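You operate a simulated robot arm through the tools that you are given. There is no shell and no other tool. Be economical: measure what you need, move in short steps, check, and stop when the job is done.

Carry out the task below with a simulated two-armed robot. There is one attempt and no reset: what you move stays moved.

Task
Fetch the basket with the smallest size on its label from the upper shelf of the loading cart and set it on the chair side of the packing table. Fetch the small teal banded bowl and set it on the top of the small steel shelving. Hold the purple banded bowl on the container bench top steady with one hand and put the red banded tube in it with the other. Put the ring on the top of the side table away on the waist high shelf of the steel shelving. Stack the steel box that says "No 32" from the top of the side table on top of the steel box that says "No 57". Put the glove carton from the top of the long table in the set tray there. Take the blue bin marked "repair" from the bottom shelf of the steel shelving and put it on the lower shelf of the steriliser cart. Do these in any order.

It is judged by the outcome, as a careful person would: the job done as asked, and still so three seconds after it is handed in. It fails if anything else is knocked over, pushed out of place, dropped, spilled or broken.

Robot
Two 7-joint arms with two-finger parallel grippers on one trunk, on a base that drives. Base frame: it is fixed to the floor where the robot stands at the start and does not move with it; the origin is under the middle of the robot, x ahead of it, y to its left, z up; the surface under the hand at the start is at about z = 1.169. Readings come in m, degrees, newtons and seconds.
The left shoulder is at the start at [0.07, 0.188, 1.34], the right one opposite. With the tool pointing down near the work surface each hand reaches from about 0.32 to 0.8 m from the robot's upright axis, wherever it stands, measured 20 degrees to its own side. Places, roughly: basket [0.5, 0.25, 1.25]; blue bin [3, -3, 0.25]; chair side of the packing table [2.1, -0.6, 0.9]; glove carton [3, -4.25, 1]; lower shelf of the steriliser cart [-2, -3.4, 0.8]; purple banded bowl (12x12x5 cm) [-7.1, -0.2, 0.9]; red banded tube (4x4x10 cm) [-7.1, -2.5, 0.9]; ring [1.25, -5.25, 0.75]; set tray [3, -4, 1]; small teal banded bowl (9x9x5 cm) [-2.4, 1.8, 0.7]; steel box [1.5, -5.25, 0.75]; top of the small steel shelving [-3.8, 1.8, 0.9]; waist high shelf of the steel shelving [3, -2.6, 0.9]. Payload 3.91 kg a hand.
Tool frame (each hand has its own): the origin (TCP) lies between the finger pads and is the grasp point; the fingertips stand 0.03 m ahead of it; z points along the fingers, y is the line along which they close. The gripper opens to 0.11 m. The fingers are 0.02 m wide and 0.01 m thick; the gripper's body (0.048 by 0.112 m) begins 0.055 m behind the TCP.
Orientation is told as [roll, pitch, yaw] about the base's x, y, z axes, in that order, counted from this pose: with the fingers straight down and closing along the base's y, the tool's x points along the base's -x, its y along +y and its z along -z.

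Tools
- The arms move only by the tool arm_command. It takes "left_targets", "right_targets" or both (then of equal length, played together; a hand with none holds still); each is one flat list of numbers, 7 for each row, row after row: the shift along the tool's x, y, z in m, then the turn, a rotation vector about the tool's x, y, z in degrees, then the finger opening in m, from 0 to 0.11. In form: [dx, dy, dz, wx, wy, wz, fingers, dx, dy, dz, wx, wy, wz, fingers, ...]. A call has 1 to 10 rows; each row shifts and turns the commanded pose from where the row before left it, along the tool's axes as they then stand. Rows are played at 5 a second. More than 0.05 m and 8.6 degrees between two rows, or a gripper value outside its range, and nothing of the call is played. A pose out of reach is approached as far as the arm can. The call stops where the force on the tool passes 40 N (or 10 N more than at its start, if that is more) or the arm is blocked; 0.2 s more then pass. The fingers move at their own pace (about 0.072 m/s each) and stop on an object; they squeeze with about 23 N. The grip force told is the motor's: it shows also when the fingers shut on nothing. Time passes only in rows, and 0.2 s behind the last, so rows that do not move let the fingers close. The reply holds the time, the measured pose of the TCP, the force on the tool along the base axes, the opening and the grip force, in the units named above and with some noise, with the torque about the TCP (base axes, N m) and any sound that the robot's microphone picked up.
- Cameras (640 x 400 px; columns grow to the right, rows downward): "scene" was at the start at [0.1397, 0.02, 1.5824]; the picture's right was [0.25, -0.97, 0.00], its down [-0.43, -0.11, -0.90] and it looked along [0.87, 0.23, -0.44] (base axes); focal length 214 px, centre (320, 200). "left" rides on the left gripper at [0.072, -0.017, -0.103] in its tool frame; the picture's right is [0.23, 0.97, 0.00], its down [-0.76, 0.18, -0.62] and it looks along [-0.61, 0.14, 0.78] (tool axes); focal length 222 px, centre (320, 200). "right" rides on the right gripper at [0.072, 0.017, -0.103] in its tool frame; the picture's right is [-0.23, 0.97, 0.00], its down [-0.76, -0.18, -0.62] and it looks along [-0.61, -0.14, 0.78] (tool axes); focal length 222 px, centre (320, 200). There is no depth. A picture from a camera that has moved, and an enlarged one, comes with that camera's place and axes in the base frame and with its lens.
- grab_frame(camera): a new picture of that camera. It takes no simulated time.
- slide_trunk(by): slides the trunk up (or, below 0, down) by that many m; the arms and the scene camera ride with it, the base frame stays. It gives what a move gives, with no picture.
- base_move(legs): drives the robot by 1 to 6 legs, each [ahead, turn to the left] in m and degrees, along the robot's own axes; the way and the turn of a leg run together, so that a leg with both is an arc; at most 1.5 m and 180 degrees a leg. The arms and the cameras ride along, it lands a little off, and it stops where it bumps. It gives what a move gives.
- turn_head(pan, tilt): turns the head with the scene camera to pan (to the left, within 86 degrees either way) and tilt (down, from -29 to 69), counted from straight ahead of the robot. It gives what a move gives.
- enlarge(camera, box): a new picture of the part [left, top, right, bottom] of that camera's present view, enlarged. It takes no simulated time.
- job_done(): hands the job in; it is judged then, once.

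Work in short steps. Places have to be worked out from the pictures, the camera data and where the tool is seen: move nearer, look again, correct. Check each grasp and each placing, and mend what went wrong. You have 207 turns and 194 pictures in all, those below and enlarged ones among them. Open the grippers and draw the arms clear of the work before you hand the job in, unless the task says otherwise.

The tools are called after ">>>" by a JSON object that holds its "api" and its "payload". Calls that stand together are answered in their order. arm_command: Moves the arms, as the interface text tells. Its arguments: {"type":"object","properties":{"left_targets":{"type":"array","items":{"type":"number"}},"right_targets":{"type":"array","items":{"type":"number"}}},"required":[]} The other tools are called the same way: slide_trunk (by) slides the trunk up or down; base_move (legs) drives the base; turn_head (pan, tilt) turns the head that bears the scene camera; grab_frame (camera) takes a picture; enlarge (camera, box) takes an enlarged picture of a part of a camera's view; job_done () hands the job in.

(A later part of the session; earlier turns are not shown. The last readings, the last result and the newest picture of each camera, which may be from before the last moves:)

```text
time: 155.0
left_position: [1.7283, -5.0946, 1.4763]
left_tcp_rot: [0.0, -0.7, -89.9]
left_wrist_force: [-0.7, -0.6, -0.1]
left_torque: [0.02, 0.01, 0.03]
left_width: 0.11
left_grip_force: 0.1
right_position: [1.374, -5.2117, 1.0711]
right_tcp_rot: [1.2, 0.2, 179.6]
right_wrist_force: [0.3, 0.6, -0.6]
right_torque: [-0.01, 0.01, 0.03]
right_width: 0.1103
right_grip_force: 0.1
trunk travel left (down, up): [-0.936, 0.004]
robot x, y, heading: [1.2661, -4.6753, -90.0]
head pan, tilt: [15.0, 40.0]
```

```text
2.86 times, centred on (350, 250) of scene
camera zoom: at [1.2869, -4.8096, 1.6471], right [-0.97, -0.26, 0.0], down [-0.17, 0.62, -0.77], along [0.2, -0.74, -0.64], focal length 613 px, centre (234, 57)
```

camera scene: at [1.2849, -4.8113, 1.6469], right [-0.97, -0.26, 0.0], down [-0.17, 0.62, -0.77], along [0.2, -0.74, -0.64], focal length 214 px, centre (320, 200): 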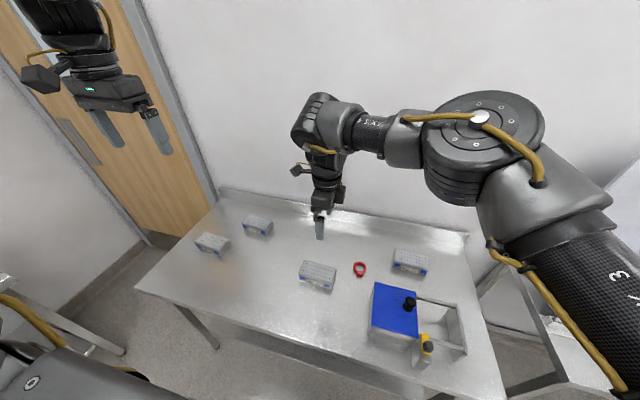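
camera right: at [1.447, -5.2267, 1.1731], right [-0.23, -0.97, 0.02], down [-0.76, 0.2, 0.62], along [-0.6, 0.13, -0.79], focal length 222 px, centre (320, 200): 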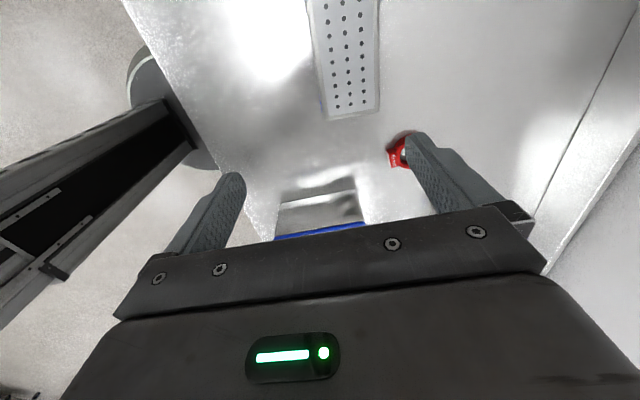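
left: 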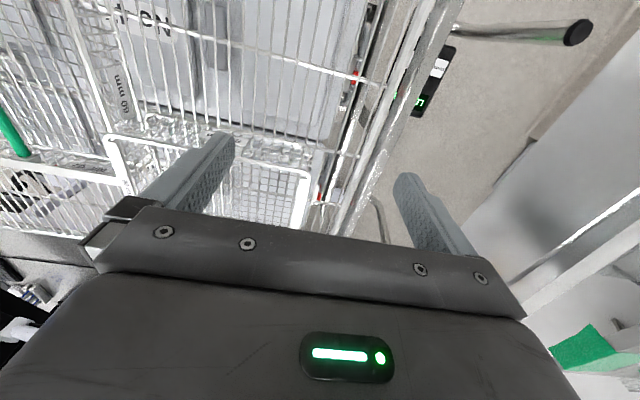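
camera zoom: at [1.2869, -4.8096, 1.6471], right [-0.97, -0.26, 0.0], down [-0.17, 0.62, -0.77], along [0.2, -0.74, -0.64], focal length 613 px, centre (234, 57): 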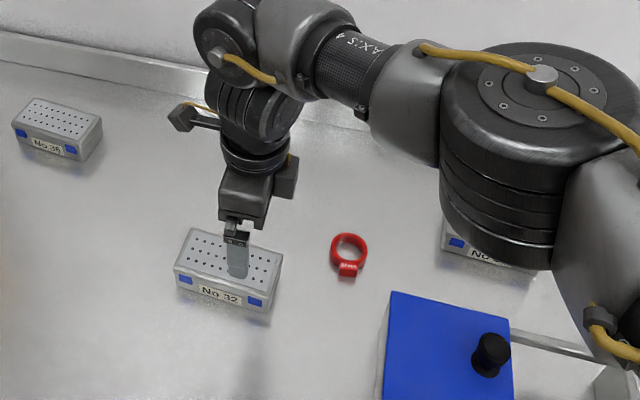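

Refined centre (1.412, −5.244). I shift over it and descend to about z=0.91.

>>> {"api": "arm_command", "payload": {"right_targets": [0.036, 0.033, 0, 0, 0, 0, 0.11, 0, 0, 0.04, 0, 0, 0, 0.11, 0, 0, 0.04, 0, 0, 0, 0.11, 0, 0, 0, 0, 0, 0, 0.11]}}

>>> {"api": "grab_frame", "payload": {"camera": "right"}}

>>> {"api": "enlarge", "payload": {"camera": "scene", "box": [250, 180, 450, 320]}}

```text
time: 156.0
left_position: [1.7297, -5.092, 1.4751]
left_tcp_rot: [0.0, -0.7, -90.0]
left_wrist_force: [0.1, 0.2, 0.5]
left_torque: [0.0, -0.02, 0.01]
left_width: 0.1099
left_grip_force: 0.1
right_position: [1.3697, -5.208, 1.0211]
right_tcp_rot: [1.3, 0.3, 179.6]
right_wrist_force: [-1.8, -0.2, 0.5]
right_torque: [-0.02, -0.04, -0.01]
right_width: 0.1099
right_grip_force: 0.1
right hand out of reach, approached as far as the arm can: row 1, 2, 3
trunk travel left (down, up): [-0.936, 0.004]
robot x, y, heading: [1.2645, -4.6713, -89.9]
head pan, tilt: [15.0, 40.0]
```

```text
133 pictures are left
camera right: at [1.4421, -5.222, 1.1246], right [-0.23, -0.97, 0.02], down [-0.76, 0.2, 0.62], along [-0.6, 0.13, -0.79], focal length 222 px, centre (320, 200)
```

right: 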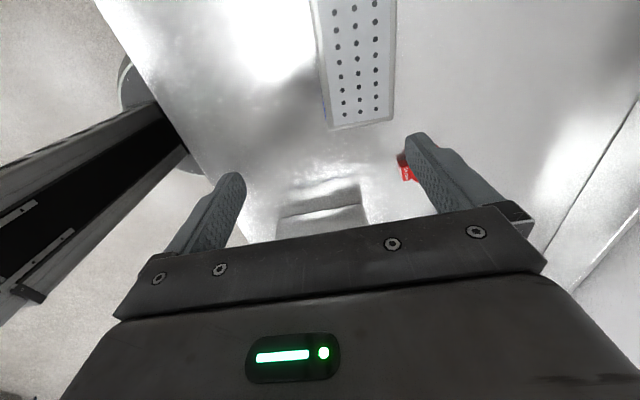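

```text
2.86 times, centred on (350, 250) of scene
camera zoom: at [1.2882, -4.8089, 1.6471], right [-0.97, -0.26, 0.0], down [-0.17, 0.62, -0.77], along [0.2, -0.74, -0.64], focal length 613 px, centre (234, 57)
```

zoom: 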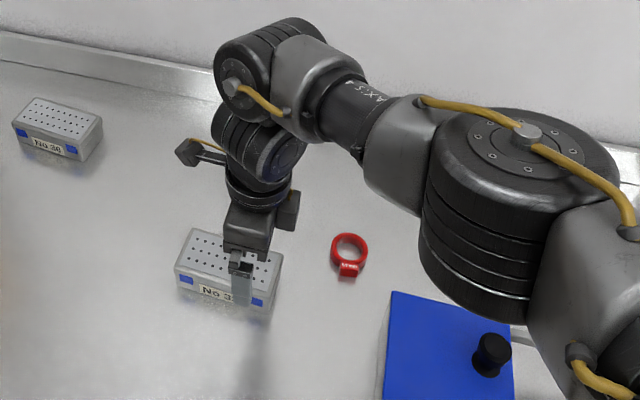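

Reach is limited because the hand is too far below the shoulder. I raise the hand relative to the shoulder, then lower the trunk.

>>> {"api": "arm_command", "payload": {"right_targets": [0, 0, -0.045, 0, 0, 0, 0.11, 0, 0, -0.045, 0, 0, 0, 0.11, 0, 0, -0.045, 0, 0, 0, 0.11, 0, 0, -0.045, 0, 0, 0, 0.11]}}

>>> {"api": "slide_trunk", "payload": {"by": -0.2}}

>>> {"api": "arm_command", "payload": {"right_targets": [0.018, 0.0, 0, 0, 0, 0, 0.11, 0.0, 0.015, 0, 0, 0, 0, 0.11, 0, 0, 0, 0, 0, 0, 0.11]}}

```text
time: 157.0
left_position: [1.7302, -5.0913, 1.4756]
left_tcp_rot: [0.0, -0.9, -90.0]
left_wrist_force: [-0.9, 1.0, -0.1]
left_torque: [-0.02, 0.0, -0.03]
left_width: 0.1102
left_grip_force: 0.0
right_position: [1.3702, -5.2016, 1.2003]
right_tcp_rot: [1.2, 0.1, 179.7]
right_wrist_force: [0.5, 0.2, 0.8]
right_torque: [-0.02, 0.01, 0.0]
right_width: 0.11
right_grip_force: 0.0
trunk travel left (down, up): [-0.936, 0.004]
robot x, y, heading: [1.2669, -4.6701, -89.9]
head pan, tilt: [15.0, 40.0]
```

```text
time: 159.2
left_position: [1.7306, -5.0936, 1.2763]
left_tcp_rot: [0.0, -0.7, -90.0]
left_wrist_force: [0.0, 0.0, 0.5]
left_torque: [0.0, 0.02, -0.01]
left_width: 0.1103
left_grip_force: 0.0
right_position: [1.37, -5.2027, 0.9992]
right_tcp_rot: [1.3, 0.1, 179.6]
right_wrist_force: [0.0, -0.1, 0.4]
right_torque: [0.01, 0.01, -0.02]
right_width: 0.11
right_grip_force: 0.0
trunk travel left (down, up): [-0.736, 0.204]
robot x, y, heading: [1.2653, -4.6749, -89.9]
head pan, tilt: [15.0, 40.0]
```

```text
time: 160.0
left_position: [1.7292, -5.0931, 1.2764]
left_tcp_rot: [0.0, -0.8, -90.1]
left_wrist_force: [-0.1, 0.1, 1.2]
left_torque: [0.03, -0.02, -0.02]
left_width: 0.1099
left_grip_force: 0.1
right_position: [1.3795, -5.2124, 0.9992]
right_tcp_rot: [1.1, 0.1, 179.5]
right_wrist_force: [0.1, 0.2, 1.4]
right_torque: [-0.01, -0.02, 0.01]
right_width: 0.11
right_grip_force: 0.0
right hand out of reach, approached as far as the arm can: row 2
trunk travel left (down, up): [-0.736, 0.204]
robot x, y, heading: [1.2678, -4.6751, -89.8]
head pan, tilt: [15.0, 40.0]
```

Still at a cross-body limit. The base can turn in place, so I turn it 16° left to bring No 32 in front of the right arm.

>>> {"api": "base_move", "payload": {"legs": [[0, 16]]}}

>>> {"api": "arm_command", "payload": {"right_targets": [0, 0, 0, 0, 0, 8, 0.11, 0, 0, 0, 0, 0, 8, 0.11, 0, 0, 0, 0, 0, 0, 0.11]}}

```text
time: 161.3
left_position: [1.8258, -4.9482, 1.2768]
left_tcp_rot: [-0.1, -0.7, -73.8]
left_wrist_force: [0.4, 0.2, 0.7]
left_torque: [-0.01, 0.02, -0.02]
left_width: 0.1103
left_grip_force: 0.0
right_position: [1.5239, -5.1593, 0.998]
right_tcp_rot: [1.1, 0.1, -164.3]
right_wrist_force: [-0.2, -0.6, 0.1]
right_torque: [-0.01, -0.01, -0.04]
right_width: 0.1102
right_grip_force: 0.0
trunk travel left (down, up): [-0.736, 0.204]
robot x, y, heading: [1.2635, -4.6739, -73.9]
head pan, tilt: [15.0, 40.0]
```

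```text
time: 162.1
left_position: [1.8289, -4.9482, 1.2746]
left_tcp_rot: [0.0, -0.7, -73.9]
left_wrist_force: [-0.2, -0.1, -0.4]
left_torque: [0.04, 0.03, 0.01]
left_width: 0.11
left_grip_force: 0.0
right_position: [1.5247, -5.1602, 0.9997]
right_tcp_rot: [1.1, 0.4, 179.6]
right_wrist_force: [0.0, 0.3, -0.5]
right_torque: [-0.01, 0.01, -0.04]
right_width: 0.1099
right_grip_force: 0.2
trunk travel left (down, up): [-0.736, 0.204]
robot x, y, heading: [1.2651, -4.6734, -73.5]
head pan, tilt: [15.0, 40.0]
```

Now shift to above No 32 and check.

>>> {"api": "arm_command", "payload": {"right_targets": [-0.04, 0.0, 0, 0, 0, 0, 0.11, -0.04, 0.02, 0, 0, 0, 0, 0.11, -0.033, 0.03, 0, 0, 0, 0, 0.11, 0, 0.034, 0, 0, 0, 0, 0.11, 0, 0, 0, 0, 0, 0, 0.11]}}

>>> {"api": "grab_frame", "payload": {"camera": "right"}}

>>> {"api": "turn_head", "payload": {"pan": 0, "tilt": 45}}

>>> {"api": "grab_frame", "payload": {"camera": "scene"}}

```text
time: 163.3
left_position: [1.8269, -4.9473, 1.2759]
left_tcp_rot: [0.1, -0.6, -73.9]
left_wrist_force: [-0.2, 0.1, 0.6]
left_torque: [0.01, 0.03, 0.01]
left_width: 0.1101
left_grip_force: 0.1
right_position: [1.4106, -5.2437, 1.0017]
right_tcp_rot: [1.1, 0.4, 179.6]
right_wrist_force: [-0.7, -0.8, 0.5]
right_torque: [-0.01, 0.0, 0.02]
right_width: 0.1098
right_grip_force: 0.1
trunk travel left (down, up): [-0.736, 0.204]
robot x, y, heading: [1.2674, -4.6724, -73.8]
head pan, tilt: [15.0, 40.0]
```

```text
131 pictures are left
camera right: at [1.4835, -5.259, 1.1045], right [-0.23, -0.97, 0.02], down [-0.76, 0.19, 0.61], along [-0.6, 0.13, -0.79], focal length 222 px, centre (320, 200)
```

right: 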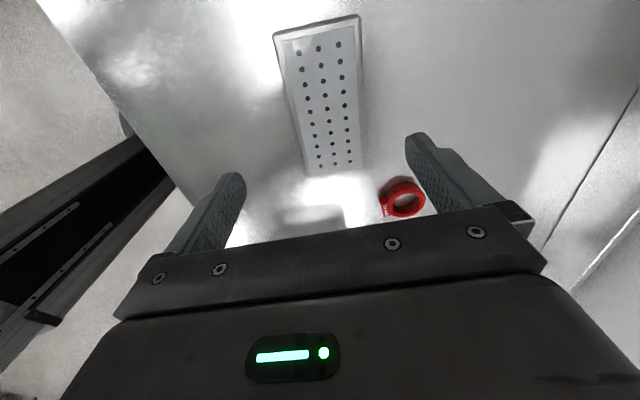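

```text
time: 164.1
left_position: [1.8259, -4.947, 1.2756]
left_tcp_rot: [-0.1, -0.7, -73.9]
left_wrist_force: [0.4, -0.4, 0.4]
left_torque: [0.0, 0.03, 0.04]
left_width: 0.11
left_grip_force: 0.1
right_position: [1.4117, -5.2439, 1.0004]
right_tcp_rot: [1.1, 0.4, 179.7]
right_wrist_force: [-0.3, -0.9, -0.9]
right_torque: [-0.03, -0.02, 0.02]
right_width: 0.1099
right_grip_force: 0.1
trunk travel left (down, up): [-0.736, 0.204]
robot x, y, heading: [1.2648, -4.6745, -73.6]
head pan, tilt: [0.0, 45.0]
```

```text
130 pictures are left
camera scene: at [1.3017, -4.8035, 1.4398], right [-0.96, -0.28, 0.0], down [-0.2, 0.68, -0.71], along [0.2, -0.68, -0.71], focal length 214 px, centre (320, 200)
```

scene: 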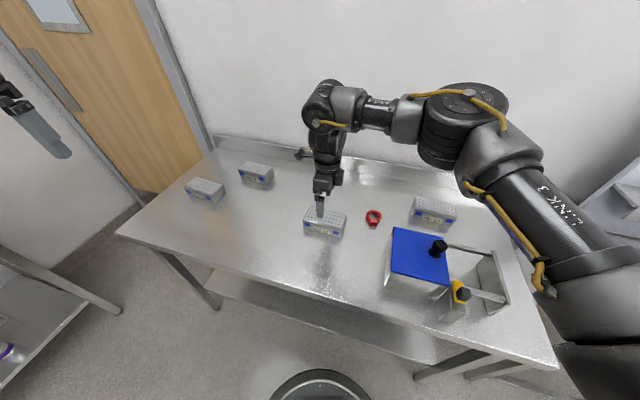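

Box centre by this closer view ≈(1.427, −5.252). I adjust and descend to z≈0.905.

>>> {"api": "arm_command", "payload": {"right_targets": [0.013, 0.008, 0.02, 0, 0, 0, 0.11, 0, 0, 0.035, 0, 0, 0, 0.11, 0, 0, 0.03, 0, 0, 0, 0.11, 0, 0, 0.01, 0, 0, 0, 0.11, 0, 0, 0, 0, 0, 0, 0.11]}}

>>> {"api": "grab_frame", "payload": {"camera": "right"}}

>>> {"api": "enlarge", "payload": {"camera": "scene", "box": [260, 140, 420, 260]}}

```text
time: 165.3
left_position: [1.8257, -4.9476, 1.2767]
left_tcp_rot: [0.0, -0.6, -73.9]
left_wrist_force: [1.4, 0.3, -0.7]
left_torque: [-0.01, 0.01, -0.03]
left_width: 0.11
left_grip_force: 0.1
right_position: [1.4242, -5.2529, 0.905]
right_tcp_rot: [1.1, 0.4, 179.7]
right_wrist_force: [-0.2, -0.4, -0.2]
right_torque: [0.01, 0.03, -0.01]
right_width: 0.1102
right_grip_force: 0.1
trunk travel left (down, up): [-0.736, 0.204]
robot x, y, heading: [1.2679, -4.6728, -73.9]
head pan, tilt: [0.0, 45.0]
```

```text
129 pictures are left
camera right: at [1.497, -5.2679, 1.0072], right [-0.23, -0.97, 0.02], down [-0.77, 0.19, 0.61], along [-0.6, 0.13, -0.79], focal length 222 px, centre (320, 200)
```

right: 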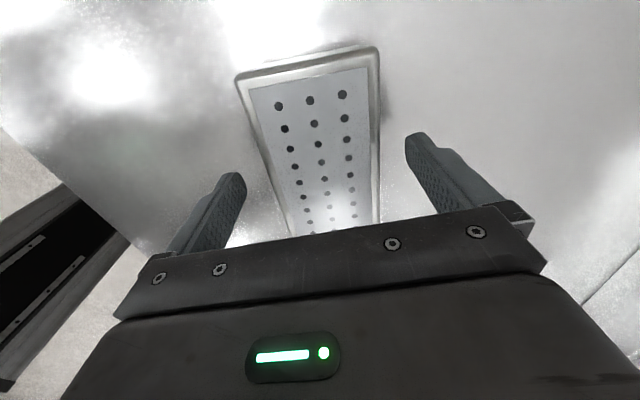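

```text
3.33 times, centred on (340, 200) of scene
camera zoom: at [1.3016, -4.8035, 1.4398], right [-0.96, -0.28, 0.0], down [-0.2, 0.68, -0.71], along [0.2, -0.68, -0.71], focal length 715 px, centre (253, 200)
```

zoom: 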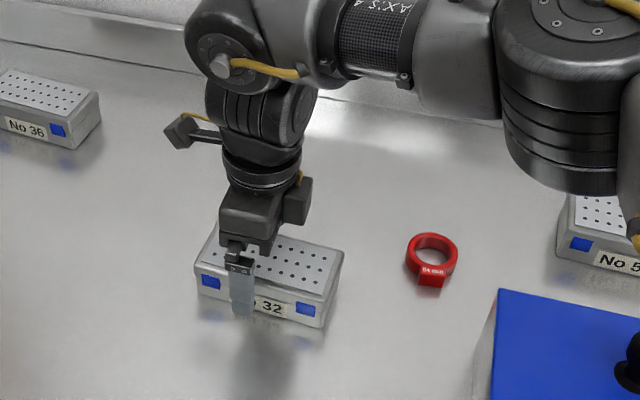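

The finger is ~2 cm off the middle; I shift −2 cm in x, lower 12 mm more and close.

>>> {"api": "arm_command", "payload": {"right_targets": [-0.018, 0, 0, 0, 0, 0, 0.11, 0, 0, 0.012, 0, 0, 0, 0.11, 0, 0, 0, 0, 0, 0, 0.03, 0, 0, 0, 0, 0, 0, 0.03, 0, 0, 0, 0, 0, 0, 0.03, 0, 0, 0, 0, 0, 0, 0.03]}}

>>> {"api": "enlarge", "payload": {"camera": "scene", "box": [260, 140, 420, 260]}}

```text
time: 166.7
left_position: [1.8276, -4.9477, 1.2762]
left_tcp_rot: [-0.1, -0.6, -73.9]
left_wrist_force: [0.1, -0.1, -0.2]
left_torque: [0.0, -0.01, 0.02]
left_width: 0.1099
left_grip_force: 0.0
right_position: [1.4058, -5.2527, 0.8912]
right_tcp_rot: [1.1, 0.5, 179.7]
right_wrist_force: [1.5, 0.4, 1.0]
right_torque: [0.19, 0.26, -0.09]
right_width: 0.0726
right_grip_force: 23.1
trunk travel left (down, up): [-0.736, 0.204]
robot x, y, heading: [1.2641, -4.6738, -73.9]
head pan, tilt: [0.0, 45.0]
```

```text
3.33 times, centred on (340, 200) of scene
camera zoom: at [1.3021, -4.8033, 1.4398], right [-0.96, -0.28, 0.0], down [-0.2, 0.68, -0.71], along [0.2, -0.68, -0.71], focal length 715 px, centre (253, 200)
```

zoom: 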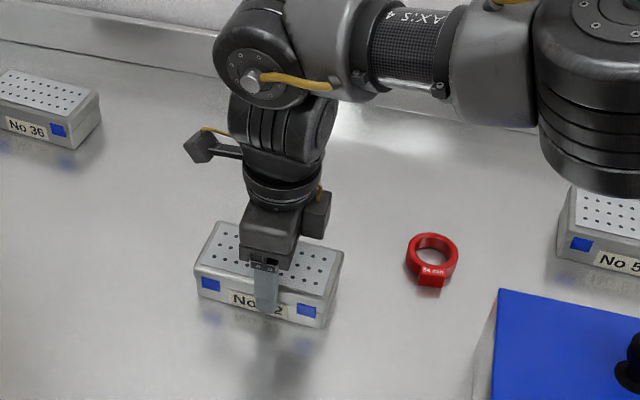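

Gripped (0.0726 m). I lift with the trunk 0.15 m, then turn the base back 16° to the right.

>>> {"api": "slide_trunk", "payload": {"by": 0.16}}

>>> {"api": "base_move", "payload": {"legs": [[0, -16]]}}

>>> {"api": "arm_command", "payload": {"right_targets": [0, 0, 0, 0, 0, -8, 0.03, 0, 0, 0, 0, 0, -8, 0.03, -0.04, 0, 0, 0, 0, 0, 0.03, -0.04, 0, 0, 0, 0, 0, 0.03, -0.03, 0.01, 0, 0, 0, 0, 0.03, -0.03, 0.02, 0, 0, 0, 0, 0.03]}}

>>> {"api": "turn_head", "payload": {"pan": -10, "tilt": 45}}

>>> {"api": "grab_frame", "payload": {"camera": "scene"}}

>>> {"api": "grab_frame", "payload": {"camera": "right"}}

```text
time: 168.5
left_position: [1.8272, -4.9486, 1.4356]
left_tcp_rot: [-0.1, -0.8, -73.9]
left_wrist_force: [-0.3, 0.4, -0.2]
left_torque: [-0.03, -0.03, 0.02]
left_width: 0.11
left_grip_force: 0.0
right_position: [1.4066, -5.2514, 1.0508]
right_tcp_rot: [1.0, 0.4, 179.8]
right_wrist_force: [0.4, -0.2, -3.0]
right_torque: [0.02, 0.02, 0.01]
right_width: 0.0718
right_grip_force: 22.9
trunk travel left (down, up): [-0.896, 0.044]
robot x, y, heading: [1.2643, -4.6736, -74.1]
head pan, tilt: [0.0, 45.0]
```

```text
time: 169.8
left_position: [1.7328, -5.0902, 1.4351]
left_tcp_rot: [0.1, -0.6, -89.6]
left_wrist_force: [0.0, 0.3, 0.3]
left_torque: [-0.03, -0.01, -0.02]
left_width: 0.1101
left_grip_force: 0.1
right_position: [1.2443, -5.2706, 1.0527]
right_tcp_rot: [1.1, 0.3, 163.9]
right_wrist_force: [0.5, -0.1, -3.9]
right_torque: [0.01, 0.05, -0.03]
right_width: 0.0719
right_grip_force: 23.3
trunk travel left (down, up): [-0.896, 0.044]
robot x, y, heading: [1.2636, -4.6712, -89.4]
head pan, tilt: [0.0, 45.0]
```

```text
time: 171.2
left_position: [1.7303, -5.0916, 1.4342]
left_tcp_rot: [0.1, -0.6, -89.7]
left_wrist_force: [0.1, -0.8, 0.1]
left_torque: [0.06, -0.03, 0.01]
left_width: 0.11
left_grip_force: 0.1
right_position: [1.102, -5.2989, 1.0537]
right_tcp_rot: [1.0, 0.2, 180.0]
right_wrist_force: [-1.0, 0.2, -3.7]
right_torque: [0.0, -0.02, -0.01]
right_width: 0.0719
right_grip_force: 23.0
trunk travel left (down, up): [-0.896, 0.044]
robot x, y, heading: [1.2662, -4.674, -89.7]
head pan, tilt: [0.0, 45.0]
```

```text
time: 171.9
left_position: [1.7303, -5.0899, 1.4353]
left_tcp_rot: [0.2, -0.8, -89.7]
left_wrist_force: [0.6, 0.7, -0.8]
left_torque: [0.0, -0.03, 0.04]
left_width: 0.1102
left_grip_force: 0.0
right_position: [1.1023, -5.2982, 1.0548]
right_tcp_rot: [1.1, 0.2, 179.9]
right_wrist_force: [-1.1, -0.3, -3.5]
right_torque: [0.01, 0.02, 0.01]
right_width: 0.0716
right_grip_force: 22.9
trunk travel left (down, up): [-0.896, 0.044]
robot x, y, heading: [1.2689, -4.6762, -89.6]
head pan, tilt: [-10.0, 45.0]
```

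```text
126 pictures are left
camera scene: at [1.2511, -4.8085, 1.5997], right [-0.99, 0.17, 0.0], down [0.12, 0.7, -0.71], along [-0.12, -0.7, -0.71], focal length 214 px, centre (320, 200)
```

scene: 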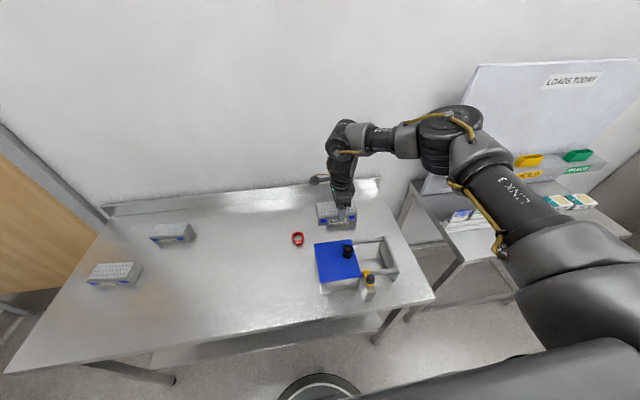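

```text
125 pictures are left
camera right: at [1.175, -5.3131, 1.1565], right [-0.23, -0.97, 0.02], down [-0.76, 0.19, 0.62], along [-0.6, 0.13, -0.79], focal length 222 px, centre (320, 200)
```

right: 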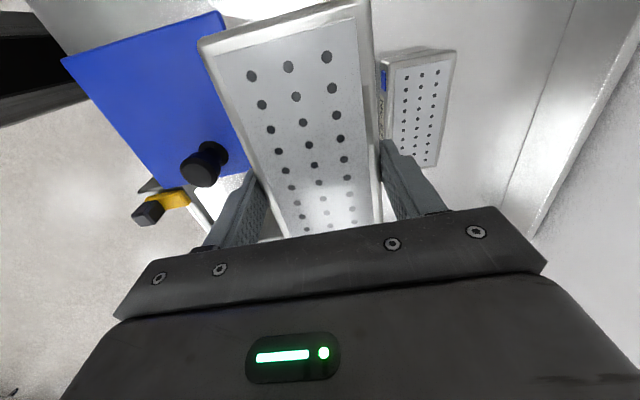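

No 57 is at about (1.065, −5.40). I move over it at this height and compare.

>>> {"api": "arm_command", "payload": {"right_targets": [-0.02, 0.03, 0, 0, 0, 0, 0.03, -0.017, 0.03, 0, 0, 0, 0, 0.03, 0, 0.037, 0, 0, 0, 0, 0.03, 0, 0, 0, 0, 0, 0, 0.03]}}

>>> {"api": "grab_frame", "payload": {"camera": "right"}}

>>> {"api": "enlarge", "payload": {"camera": "scene", "box": [270, 140, 410, 260]}}

```text
time: 172.9
left_position: [1.7316, -5.0895, 1.4369]
left_tcp_rot: [0.1, -0.7, -89.5]
left_wrist_force: [0.2, 0.6, 0.2]
left_torque: [-0.02, 0.03, 0.0]
left_width: 0.1102
left_grip_force: 0.0
right_position: [1.0662, -5.3838, 1.0534]
right_tcp_rot: [1.1, 0.2, -180.1]
right_wrist_force: [-0.5, 0.1, -4.3]
right_torque: [0.02, 0.02, 0.01]
right_width: 0.0718
right_grip_force: 22.2
right hand out of reach, approached as far as the arm can: row 3
trunk travel left (down, up): [-0.896, 0.044]
robot x, y, heading: [1.2665, -4.6725, -89.6]
head pan, tilt: [-10.0, 45.0]
```

```text
124 pictures are left
camera right: at [1.1388, -5.3976, 1.1559], right [-0.23, -0.97, 0.02], down [-0.76, 0.19, 0.62], along [-0.6, 0.13, -0.79], focal length 222 px, centre (320, 200)
```

right: 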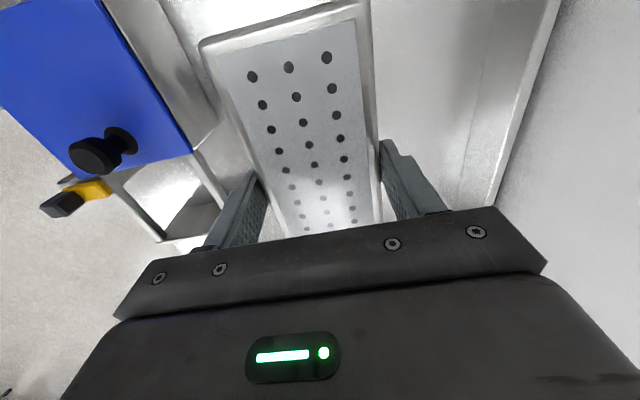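

```text
3.33 times, centred on (340, 200) of scene
camera zoom: at [1.2511, -4.8073, 1.5999], right [-0.99, 0.17, 0.0], down [0.12, 0.7, -0.71], along [-0.12, -0.7, -0.71], focal length 715 px, centre (253, 200)
```

zoom: 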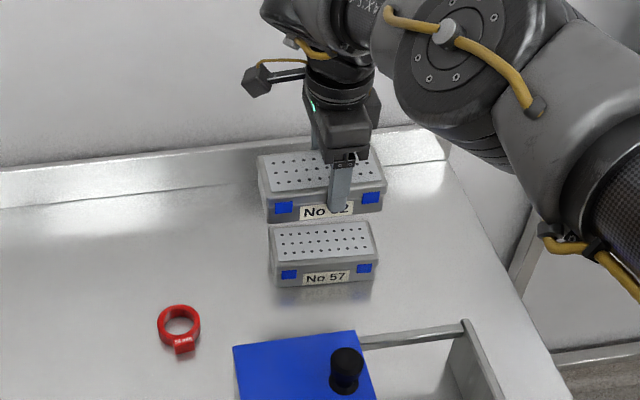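

Very clear view: No 57's centre is ≈(1.059, −5.42), top z≈0.886; No 32 needs to move −0.016 x, −0.036 y. I nudge the base 5 cm forward (base has room) and recheck.

>>> {"api": "base_move", "payload": {"legs": [[0.045, 0]]}}

>>> {"api": "slide_trunk", "payload": {"by": -0.08}}

>>> {"api": "enlarge", "payload": {"camera": "scene", "box": [270, 140, 410, 260]}}

```text
time: 173.8
left_position: [1.7311, -5.1283, 1.4385]
left_tcp_rot: [0.0, -1.1, -89.7]
left_wrist_force: [0.6, -0.3, 0.0]
left_torque: [0.04, 0.02, -0.02]
left_width: 0.11
left_grip_force: 0.2
right_position: [1.0659, -5.4275, 1.0579]
right_tcp_rot: [1.3, 0.2, 179.9]
right_wrist_force: [-0.2, 0.2, -3.6]
right_torque: [0.04, 0.02, 0.0]
right_width: 0.0717
right_grip_force: 23.1
trunk travel left (down, up): [-0.896, 0.044]
robot x, y, heading: [1.2688, -4.7187, -89.7]
head pan, tilt: [-10.0, 45.0]
```

```text
time: 175.0
left_position: [1.7311, -5.1304, 1.3567]
left_tcp_rot: [0.1, -0.9, -89.7]
left_wrist_force: [-0.3, -0.6, 0.7]
left_torque: [0.04, -0.01, 0.02]
left_width: 0.1102
left_grip_force: 0.1
right_position: [1.0674, -5.4304, 0.9765]
right_tcp_rot: [1.2, 0.3, 179.9]
right_wrist_force: [0.0, 0.1, -3.6]
right_torque: [0.02, 0.03, 0.02]
right_width: 0.0717
right_grip_force: 22.6
trunk travel left (down, up): [-0.816, 0.124]
robot x, y, heading: [1.2636, -4.7204, -89.7]
head pan, tilt: [-10.0, 45.0]
```

```text
3.33 times, centred on (340, 200) of scene
camera zoom: at [1.252, -4.8565, 1.5194], right [-0.99, 0.17, 0.0], down [0.12, 0.7, -0.71], along [-0.12, -0.7, -0.71], focal length 715 px, centre (253, 200)
```

zoom: 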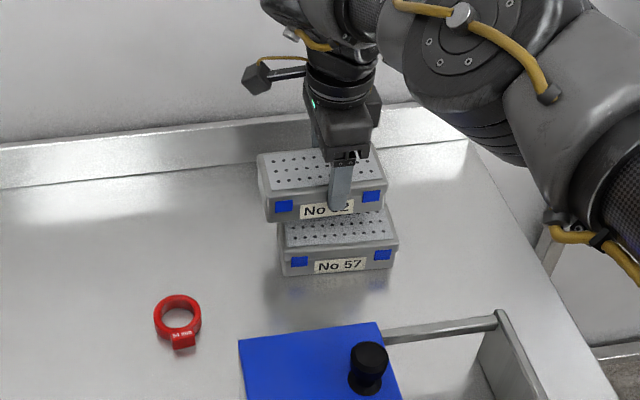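

Target TCP is (1.048, −5.421). I adjust and lower 3 cm.

>>> {"api": "arm_command", "payload": {"right_targets": [-0.019, -0.009, 0, 0, 0, 0, 0.03, 0, 0, 0.015, 0, 0, 0, 0.03, 0, 0, 0.015, 0, 0, 0, 0.03, 0, 0, 0, 0, 0, 0, 0.03]}}

>>> {"api": "enlarge", "payload": {"camera": "scene", "box": [270, 140, 410, 260]}}

```text
time: 176.0
left_position: [1.732, -5.1275, 1.3596]
left_tcp_rot: [-0.1, -1.1, -89.8]
left_wrist_force: [0.2, -0.2, 0.5]
left_torque: [0.02, -0.03, -0.03]
left_width: 0.1101
left_grip_force: 0.1
right_position: [1.0469, -5.4196, 0.9458]
right_tcp_rot: [1.4, 0.3, 180.0]
right_wrist_force: [-0.3, 1.1, -3.8]
right_torque: [0.0, 0.01, -0.03]
right_width: 0.0719
right_grip_force: 23.1
trunk travel left (down, up): [-0.816, 0.124]
robot x, y, heading: [1.2618, -4.7172, -89.3]
head pan, tilt: [-10.0, 45.0]
```

```text
3.33 times, centred on (340, 200) of scene
camera zoom: at [1.2511, -4.8531, 1.5198], right [-0.99, 0.17, 0.0], down [0.12, 0.7, -0.71], along [-0.12, -0.7, -0.71], focal length 715 px, centre (253, 200)
```

zoom: 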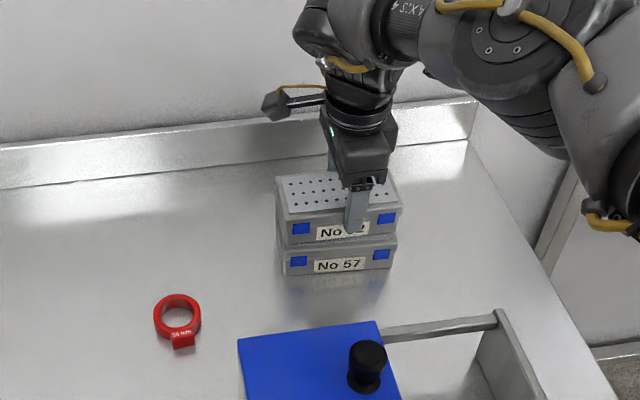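

Well aligned. I lower slowly to contact.

>>> {"api": "arm_command", "payload": {"right_targets": [0, 0, 0.006, 0, 0, 0, 0.03, 0, 0, 0.005, 0, 0, 0, 0.03, 0, 0, 0.004, 0, 0, 0, 0.03, 0, 0, 0, 0, 0, 0, 0.03]}}

```text
time: 177.0
left_position: [1.7332, -5.1249, 1.3587]
left_tcp_rot: [0.0, -1.2, -89.8]
left_wrist_force: [1.1, -0.1, 0.2]
left_torque: [0.01, 0.01, -0.04]
left_width: 0.1102
left_grip_force: 0.0
right_position: [1.0497, -5.4171, 0.933]
right_tcp_rot: [1.4, 0.2, 179.9]
right_wrist_force: [0.1, 3.2, 9.2]
right_torque: [0.53, -0.05, -0.14]
right_width: 0.0717
right_grip_force: 22.9
trunk travel left (down, up): [-0.816, 0.124]
robot x, y, heading: [1.2671, -4.7172, -89.5]
head pan, tilt: [-10.0, 45.0]
```

Contact felt (+13 N). I open and lift straight up.

>>> {"api": "arm_command", "payload": {"right_targets": [0, 0, 0, 0, 0, 0, 0.09, 0, 0, 0, 0, 0, 0, 0.1, 0, 0, 0, 0, 0, 0, 0.1, 0, 0, -0.03, 0, 0, 0, 0.1, 0, 0, -0.04, 0, 0, 0, 0.1, 0, 0, -0.04, 0, 0, 0, 0.1]}}

>>> {"api": "enlarge", "payload": {"camera": "scene", "box": [270, 140, 410, 260]}}

```text
time: 178.4
left_position: [1.7324, -5.126, 1.3589]
left_tcp_rot: [0.0, -1.1, -89.7]
left_wrist_force: [0.0, -0.1, -0.3]
left_torque: [-0.01, -0.03, -0.01]
left_width: 0.1098
left_grip_force: 0.2
right_position: [1.0482, -5.4163, 1.0404]
right_tcp_rot: [1.2, 0.2, 179.9]
right_wrist_force: [-0.1, 1.4, 0.6]
right_torque: [-0.01, 0.02, 0.01]
right_width: 0.0998
right_grip_force: 0.0
trunk travel left (down, up): [-0.816, 0.124]
robot x, y, heading: [1.2618, -4.719, -89.6]
head pan, tilt: [-10.0, 45.0]
```

```text
3.33 times, centred on (340, 200) of scene
camera zoom: at [1.2529, -4.852, 1.5198], right [-0.99, 0.17, 0.0], down [0.12, 0.7, -0.71], along [-0.12, -0.7, -0.71], focal length 715 px, centre (253, 200)
```

zoom: 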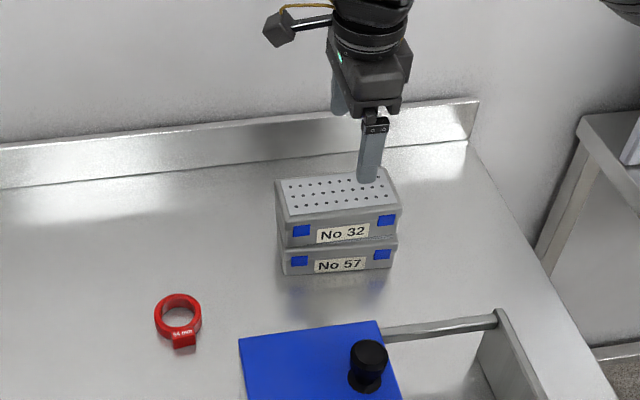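

No 32 is stacked on No 57. Next the red ring at ≈(1.256, −5.332). I raise the trunk a bit and rotate the hand back to close along x.

>>> {"api": "slide_trunk", "payload": {"by": 0.06}}

>>> {"api": "arm_command", "payload": {"right_targets": [0, 0, 0, 0, 0, -8.5, 0.11, 0, 0, 0, 0, 0, -8.5, 0.11, 0.03, 0, 0, 0, 0, -8.5, 0.11, 0.03, 0, 0, 0, 0, -8.5, 0.11, 0.03, 0, 0, 0, 0, -8.5, 0.11, 0.03, 0.01, 0, 0, 0, -8.5, 0.11, 0.03, 0.02, 0, 0, 0, -8.5, 0.11, 0, 0.03, 0, 0, 0, -8.5, 0.11, 0, 0.03, 0, 0, 0, -8.5, 0.1, 0, 0.03, 0, 0, 0, -8.5, 0.1]}}

>>> {"api": "grab_frame", "payload": {"camera": "right"}}

```text
time: 179.4
left_position: [1.7314, -5.1275, 1.4181]
left_tcp_rot: [0.1, -1.1, -89.7]
left_wrist_force: [-0.3, -1.0, -0.6]
left_torque: [0.0, -0.02, 0.01]
left_width: 0.1098
left_grip_force: 0.1
right_position: [1.047, -5.4162, 1.1001]
right_tcp_rot: [1.2, 0.2, 180.0]
right_wrist_force: [0.4, -0.2, 0.1]
right_torque: [0.01, -0.01, -0.02]
right_width: 0.1001
right_grip_force: 0.1
trunk travel left (down, up): [-0.876, 0.064]
robot x, y, heading: [1.2628, -4.7202, -89.4]
head pan, tilt: [-10.0, 45.0]
```

```text
time: 181.6
left_position: [1.7331, -5.1232, 1.4182]
left_tcp_rot: [-0.1, -1.2, -89.7]
left_wrist_force: [-0.9, 1.1, 0.4]
left_torque: [-0.01, -0.01, -0.01]
left_width: 0.11
left_grip_force: 0.1
right_position: [1.278, -5.3347, 1.1057]
right_tcp_rot: [0.6, -1.7, -95.2]
right_wrist_force: [0.2, 0.6, 0.9]
right_torque: [-0.01, 0.0, -0.01]
right_width: 0.0999
right_grip_force: 0.0
right hand out of reach, approached as far as the arm can: row 9, 10
trunk travel left (down, up): [-0.876, 0.064]
robot x, y, heading: [1.2605, -4.7188, -89.5]
head pan, tilt: [-10.0, 45.0]
```

```text
119 pictures are left
camera right: at [1.3014, -5.2609, 1.2064], right [0.95, -0.31, 0.01], down [-0.25, -0.72, 0.64], along [-0.19, -0.61, -0.77], focal length 222 px, centre (320, 200)
```

right: 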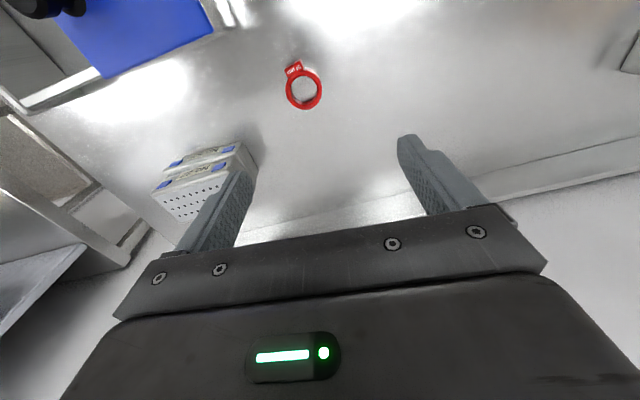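

The ring centre (1.26, −5.333) agrees. I shift 2 cm, then lower the trunk 0.19.

>>> {"api": "arm_command", "payload": {"right_targets": [0.002, -0.018, 0, 0, 0, -5, 0.09, 0, 0, 0, 0, 0, 0, 0.09]}}

>>> {"api": "slide_trunk", "payload": {"by": -0.19}}

>>> {"api": "grab_frame", "payload": {"camera": "right"}}

>>> {"api": "grab_frame", "payload": {"camera": "scene"}}

```text
time: 182.2
left_position: [1.7316, -5.1252, 1.4183]
left_tcp_rot: [0.1, -1.2, -89.8]
left_wrist_force: [0.6, 0.5, -0.2]
left_torque: [-0.01, -0.03, -0.01]
left_width: 0.11
left_grip_force: 0.0
right_position: [1.2665, -5.3113, 1.11]
right_tcp_rot: [0.3, -1.4, -90.3]
right_wrist_force: [0.6, 0.9, -0.1]
right_torque: [0.02, 0.01, -0.03]
right_width: 0.0897
right_grip_force: 0.1
right hand out of reach, approached as far as the arm can: row 1
trunk travel left (down, up): [-0.876, 0.064]
robot x, y, heading: [1.2644, -4.7187, -89.7]
head pan, tilt: [-10.0, 45.0]
```

```text
time: 184.3
left_position: [1.7319, -5.125, 1.2289]
left_tcp_rot: [-0.1, -1.1, -89.7]
left_wrist_force: [0.3, 0.3, 0.1]
left_torque: [0.02, 0.0, -0.01]
left_width: 0.1101
left_grip_force: 0.1
right_position: [1.2638, -5.3133, 0.9205]
right_tcp_rot: [0.4, -1.5, -90.2]
right_wrist_force: [0.1, 0.2, -1.1]
right_torque: [0.01, 0.03, 0.0]
right_width: 0.09
right_grip_force: 0.1
trunk travel left (down, up): [-0.686, 0.254]
robot x, y, heading: [1.2686, -4.7199, -89.6]
head pan, tilt: [-10.0, 45.0]
```

```text
118 pictures are left
camera right: at [1.282, -5.2372, 1.0197], right [0.97, -0.23, 0.01], down [-0.18, -0.74, 0.64], along [-0.14, -0.63, -0.77], focal length 222 px, centre (320, 200)
```

right: 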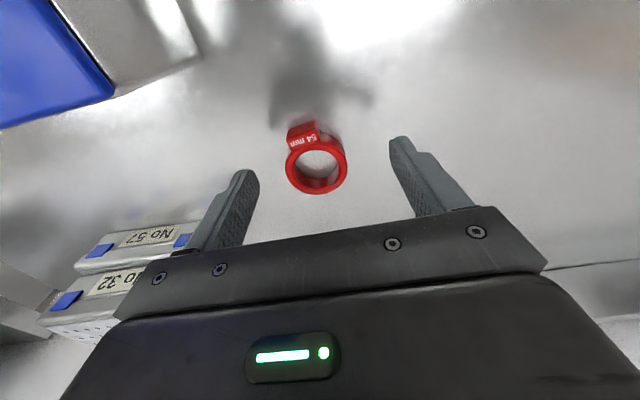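

```text
117 pictures are left
camera scene: at [1.2524, -4.8527, 1.3899], right [-0.99, 0.17, 0.0], down [0.12, 0.7, -0.71], along [-0.12, -0.7, -0.71], focal length 214 px, centre (320, 200)
```

scene: 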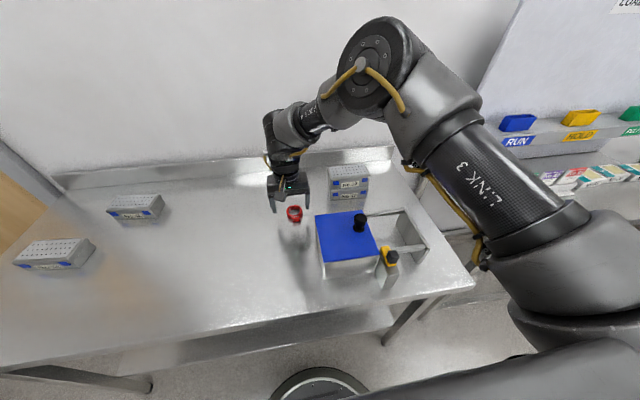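

Ring is 18 mm further ahead. I move, descend to z≈0.88 and check.

>>> {"api": "arm_command", "payload": {"right_targets": [-0.018, -0.004, 0.0, 0, 0, 0, 0.09, 0, 0, 0.02, 0, 0, 0, 0.09, 0, 0, 0.02, 0, 0, 0, 0.09, 0, 0, 0, 0, 0, 0, 0.09]}}

>>> {"api": "grab_frame", "payload": {"camera": "right"}}

```text
time: 185.3
left_position: [1.7316, -5.1263, 1.2283]
left_tcp_rot: [0.0, -1.1, -89.8]
left_wrist_force: [-0.1, 0.2, 0.4]
left_torque: [0.02, 0.0, 0.01]
left_width: 0.11
left_grip_force: 0.0
right_position: [1.2668, -5.3079, 0.8815]
right_tcp_rot: [0.4, -1.6, -90.5]
right_wrist_force: [-0.5, -0.8, -0.7]
right_torque: [-0.05, 0.01, 0.0]
right_width: 0.09
right_grip_force: 0.1
right hand out of reach, approached as far as the arm can: row 1, 2, 3
trunk travel left (down, up): [-0.686, 0.254]
robot x, y, heading: [1.2636, -4.7147, -89.4]
head pan, tilt: [-10.0, 45.0]
```

```text
116 pictures are left
camera right: at [1.2833, -5.231, 0.9813], right [0.97, -0.24, 0.01], down [-0.19, -0.74, 0.64], along [-0.14, -0.63, -0.77], focal length 222 px, centre (320, 200)
```

right: 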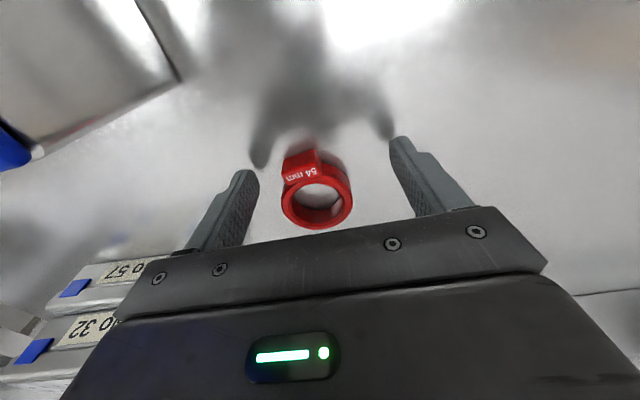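

Just out of reach; I raise a bit, nudge the base 2.5 cm forward, and lower again.

>>> {"api": "arm_command", "payload": {"right_targets": [0, 0, -0.035, 0, 0, 0, 0.09]}}

>>> {"api": "base_move", "payload": {"legs": [[0.025, 0]]}}

>>> {"api": "arm_command", "payload": {"right_targets": [0, -0.006, 0.018, 0, 0, 0, 0.09, 0, 0, 0.018, 0, 0, 0, 0.09, 0, 0, 0, 0, 0, 0, 0.09]}}

>>> {"api": "grab_frame", "payload": {"camera": "right"}}

```text
time: 185.7
left_position: [1.7313, -5.1253, 1.2286]
left_tcp_rot: [0.0, -1.2, -89.7]
left_wrist_force: [-0.2, 0.0, 1.0]
left_torque: [-0.01, 0.01, 0.0]
left_width: 0.11
left_grip_force: 0.1
right_position: [1.2653, -5.3046, 0.9167]
right_tcp_rot: [0.3, -1.6, -90.3]
right_wrist_force: [0.0, -0.3, 0.0]
right_torque: [-0.04, -0.02, -0.03]
right_width: 0.0899
right_grip_force: 0.0
trunk travel left (down, up): [-0.686, 0.254]
robot x, y, heading: [1.2669, -4.7211, -89.7]
head pan, tilt: [-10.0, 45.0]
```

```text
time: 186.5
left_position: [1.7318, -5.147, 1.2297]
left_tcp_rot: [-0.1, -1.3, -89.6]
left_wrist_force: [0.5, 0.0, 0.9]
left_torque: [-0.06, -0.01, 0.0]
left_width: 0.1101
left_grip_force: 0.1
right_position: [1.2665, -5.3261, 0.9171]
right_tcp_rot: [0.3, -1.8, -90.2]
right_wrist_force: [0.3, 0.5, -0.8]
right_torque: [0.02, -0.03, 0.01]
right_width: 0.09
right_grip_force: 0.0
trunk travel left (down, up): [-0.686, 0.254]
robot x, y, heading: [1.2668, -4.7458, -89.5]
head pan, tilt: [-10.0, 45.0]
```

```text
time: 187.3
left_position: [1.7323, -5.1514, 1.2293]
left_tcp_rot: [0.1, -1.1, -89.6]
left_wrist_force: [0.3, -0.1, -0.3]
left_torque: [-0.02, 0.02, 0.01]
left_width: 0.1101
left_grip_force: 0.0
right_position: [1.2604, -5.3301, 0.8794]
right_tcp_rot: [0.4, -1.6, -90.6]
right_wrist_force: [-0.1, -0.1, -0.8]
right_torque: [-0.01, -0.01, 0.02]
right_width: 0.09
right_grip_force: 0.1
trunk travel left (down, up): [-0.686, 0.254]
robot x, y, heading: [1.263, -4.7402, -89.6]
head pan, tilt: [-10.0, 45.0]
```

```text
115 pictures are left
camera right: at [1.2778, -5.2541, 0.9798], right [0.97, -0.24, 0.01], down [-0.19, -0.74, 0.64], along [-0.14, -0.63, -0.77], focal length 222 px, centre (320, 200)
```

right: 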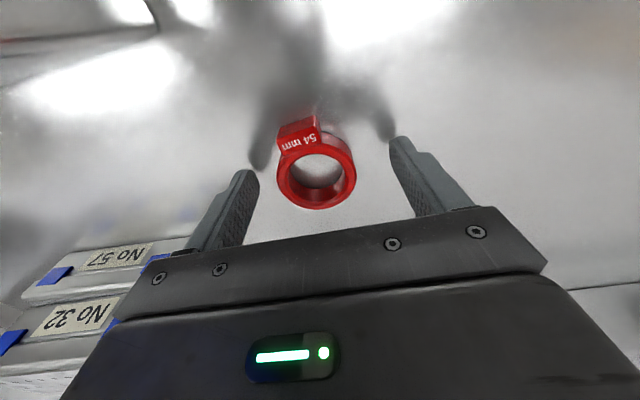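

The ring is centred between the fingertips. I close on it.

>>> {"api": "arm_command", "payload": {"right_targets": [0, 0, 0, 0, 0, 0, 0.05, 0, 0, 0, 0, 0, 0, 0.02, 0, 0, 0, 0, 0, 0, 0.02, 0, 0, 0, 0, 0, 0, 0.02]}}

>>> {"api": "slide_trunk", "payload": {"by": 0.12}}

>>> {"api": "grab_frame", "payload": {"camera": "right"}}

```text
time: 188.3
left_position: [1.7331, -5.1494, 1.2273]
left_tcp_rot: [0.0, -1.0, -89.6]
left_wrist_force: [-1.3, -0.4, 0.4]
left_torque: [0.0, 0.01, 0.02]
left_width: 0.11
left_grip_force: 0.1
right_position: [1.2605, -5.3302, 0.8812]
right_tcp_rot: [0.5, -1.5, -90.6]
right_wrist_force: [0.5, 0.1, 0.8]
right_torque: [0.03, -0.02, -0.02]
right_width: 0.0519
right_grip_force: 22.6
trunk travel left (down, up): [-0.686, 0.254]
robot x, y, heading: [1.2632, -4.7388, -89.4]
head pan, tilt: [-10.0, 45.0]
```

```text
time: 189.8
left_position: [1.7318, -5.1513, 1.3484]
left_tcp_rot: [0.0, -1.0, -89.6]
left_wrist_force: [0.3, 0.7, 0.3]
left_torque: [0.02, 0.02, 0.03]
left_width: 0.1104
left_grip_force: 0.0
right_position: [1.2597, -5.329, 1.0012]
right_tcp_rot: [0.4, -1.6, -90.5]
right_wrist_force: [-0.1, 0.8, 0.1]
right_torque: [0.02, -0.01, -0.05]
right_width: 0.0517
right_grip_force: 23.4
trunk travel left (down, up): [-0.806, 0.134]
robot x, y, heading: [1.2618, -4.7442, -89.4]
head pan, tilt: [-10.0, 45.0]
```

```text
114 pictures are left
camera right: at [1.2777, -5.2538, 1.1002], right [0.97, -0.24, 0.01], down [-0.19, -0.74, 0.64], along [-0.14, -0.63, -0.77], focal length 222 px, centre (320, 200)
```

right: 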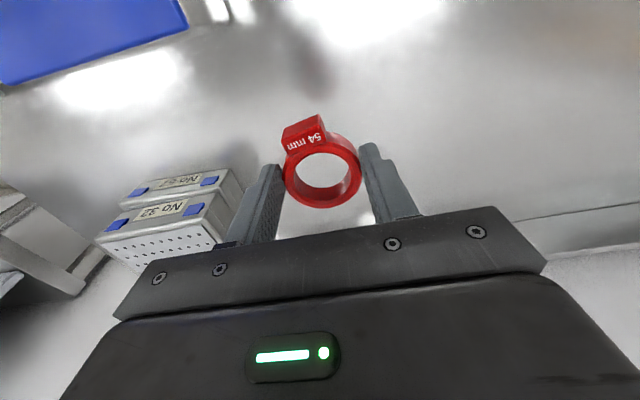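

Ring secured. On the waist shelf the rings stand in a row at x≈2.865 with a gap at y≈−2.49. I drive there, first to (1.75, −2.33), facing the shelf.

>>> {"api": "base_move", "payload": {"legs": [[-0.9, 0], [0, 179.5], [1.48, 0], [0, -90], [0.5, 0]]}}

>>> {"api": "turn_head", "payload": {"pan": -5, "tilt": 25}}

>>> {"api": "grab_frame", "payload": {"camera": "scene"}}

```text
time: 215.2
left_position: [2.1319, -1.829, 1.3496]
left_tcp_rot: [0.0, -1.2, 1.7]
left_wrist_force: [0.4, 0.1, -0.2]
left_torque: [-0.05, 0.0, -0.02]
left_width: 0.1101
left_grip_force: 0.1
right_position: [2.3202, -2.297, 1.0014]
right_tcp_rot: [0.4, -1.6, 0.9]
right_wrist_force: [-0.5, -1.3, -0.3]
right_torque: [-0.03, 0.0, -0.02]
right_width: 0.0512
right_grip_force: 22.9
trunk travel left (down, up): [-0.806, 0.134]
robot x, y, heading: [1.7358, -2.3042, 1.9]
head pan, tilt: [-10.0, 45.0]
```

```text
time: 216.1
left_position: [2.1323, -1.8304, 1.3492]
left_tcp_rot: [0.0, -1.1, 1.9]
left_wrist_force: [-0.4, -0.4, 0.2]
left_torque: [0.01, -0.01, -0.02]
left_width: 0.1101
left_grip_force: 0.1
right_position: [2.3224, -2.2977, 1.0003]
right_tcp_rot: [0.4, -1.6, 0.8]
right_wrist_force: [0.2, 0.6, 0.0]
right_torque: [-0.02, -0.02, -0.01]
right_width: 0.0512
right_grip_force: 23.3
trunk travel left (down, up): [-0.806, 0.134]
robot x, y, heading: [1.7391, -2.3101, 2.0]
head pan, tilt: [-5.0, 25.0]
```

```text
113 pictures are left
camera scene: at [1.879, -2.3128, 1.5402], right [-0.06, -1.0, 0.0], down [-0.42, 0.02, -0.91], along [0.9, -0.05, -0.42], focal length 214 px, centre (320, 200)
```

scene: 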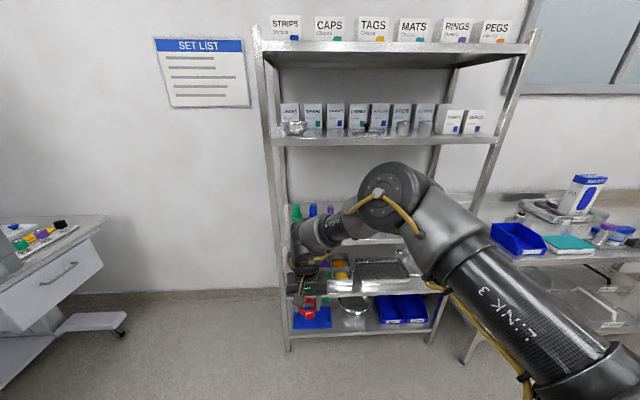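

The arm blocks the shelf view. I draw the ring hand back and to the right, then look again.

>>> {"api": "arm_command", "payload": {"right_targets": [0.04, -0.02, 0, 0, 0, 0, 0.02, 0.04, -0.025, 0, 0, 0, 0, 0.02, 0.04, -0.025, 0, 0, 0, 0, 0.02, 0.03, -0.03, 0, 0, 0, 0, 0.02, 0.0, -0.04, 0, 0, 0, 0, 0.02, 0, -0.04, 0, 0, 0, 0, 0.02]}}

>>> {"api": "grab_frame", "payload": {"camera": "scene"}}

>>> {"api": "enlarge", "payload": {"camera": "scene", "box": [260, 180, 460, 340]}}

```text
time: 217.4
left_position: [2.1299, -1.8312, 1.3489]
left_tcp_rot: [0.1, -1.2, 1.7]
left_wrist_force: [-0.1, -0.4, -0.3]
left_torque: [-0.02, -0.02, 0.02]
left_width: 0.1101
left_grip_force: 0.1
right_position: [2.1732, -2.4814, 0.9978]
right_tcp_rot: [0.5, -1.7, 0.8]
right_wrist_force: [0.6, 0.2, 0.2]
right_torque: [0.03, 0.01, -0.01]
right_width: 0.0516
right_grip_force: 22.5
trunk travel left (down, up): [-0.806, 0.134]
robot x, y, heading: [1.7335, -2.3074, 1.9]
head pan, tilt: [-5.0, 25.0]
```

```text
112 pictures are left
camera scene: at [1.8776, -2.3146, 1.5405], right [-0.06, -1.0, 0.0], down [-0.42, 0.02, -0.91], along [0.91, -0.05, -0.42], focal length 214 px, centre (320, 200)
```

scene: 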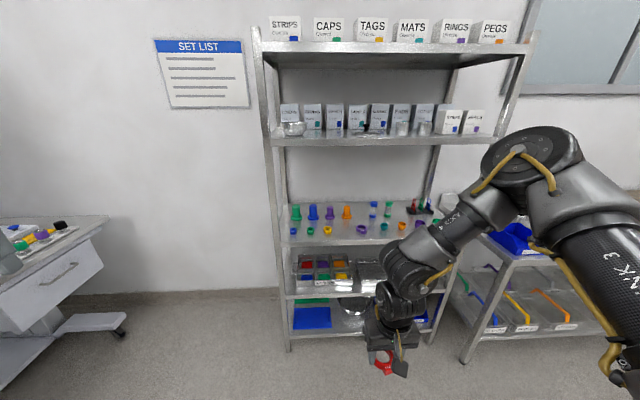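

```text
2.50 times, centred on (360, 260) of scene
camera zoom: at [1.8776, -2.3146, 1.5405], right [-0.06, -1.0, 0.0], down [-0.42, 0.02, -0.91], along [0.91, -0.05, -0.42], focal length 536 px, centre (220, 50)
```

zoom: 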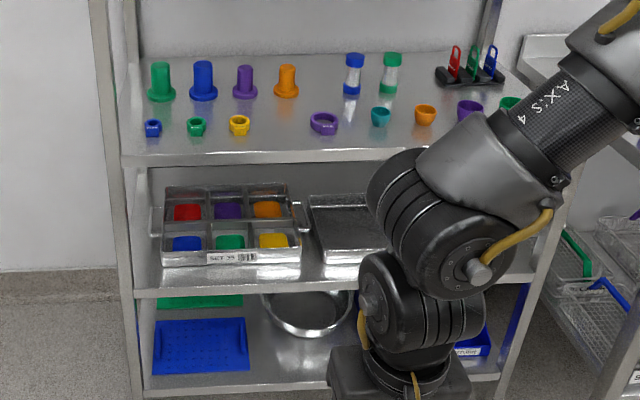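

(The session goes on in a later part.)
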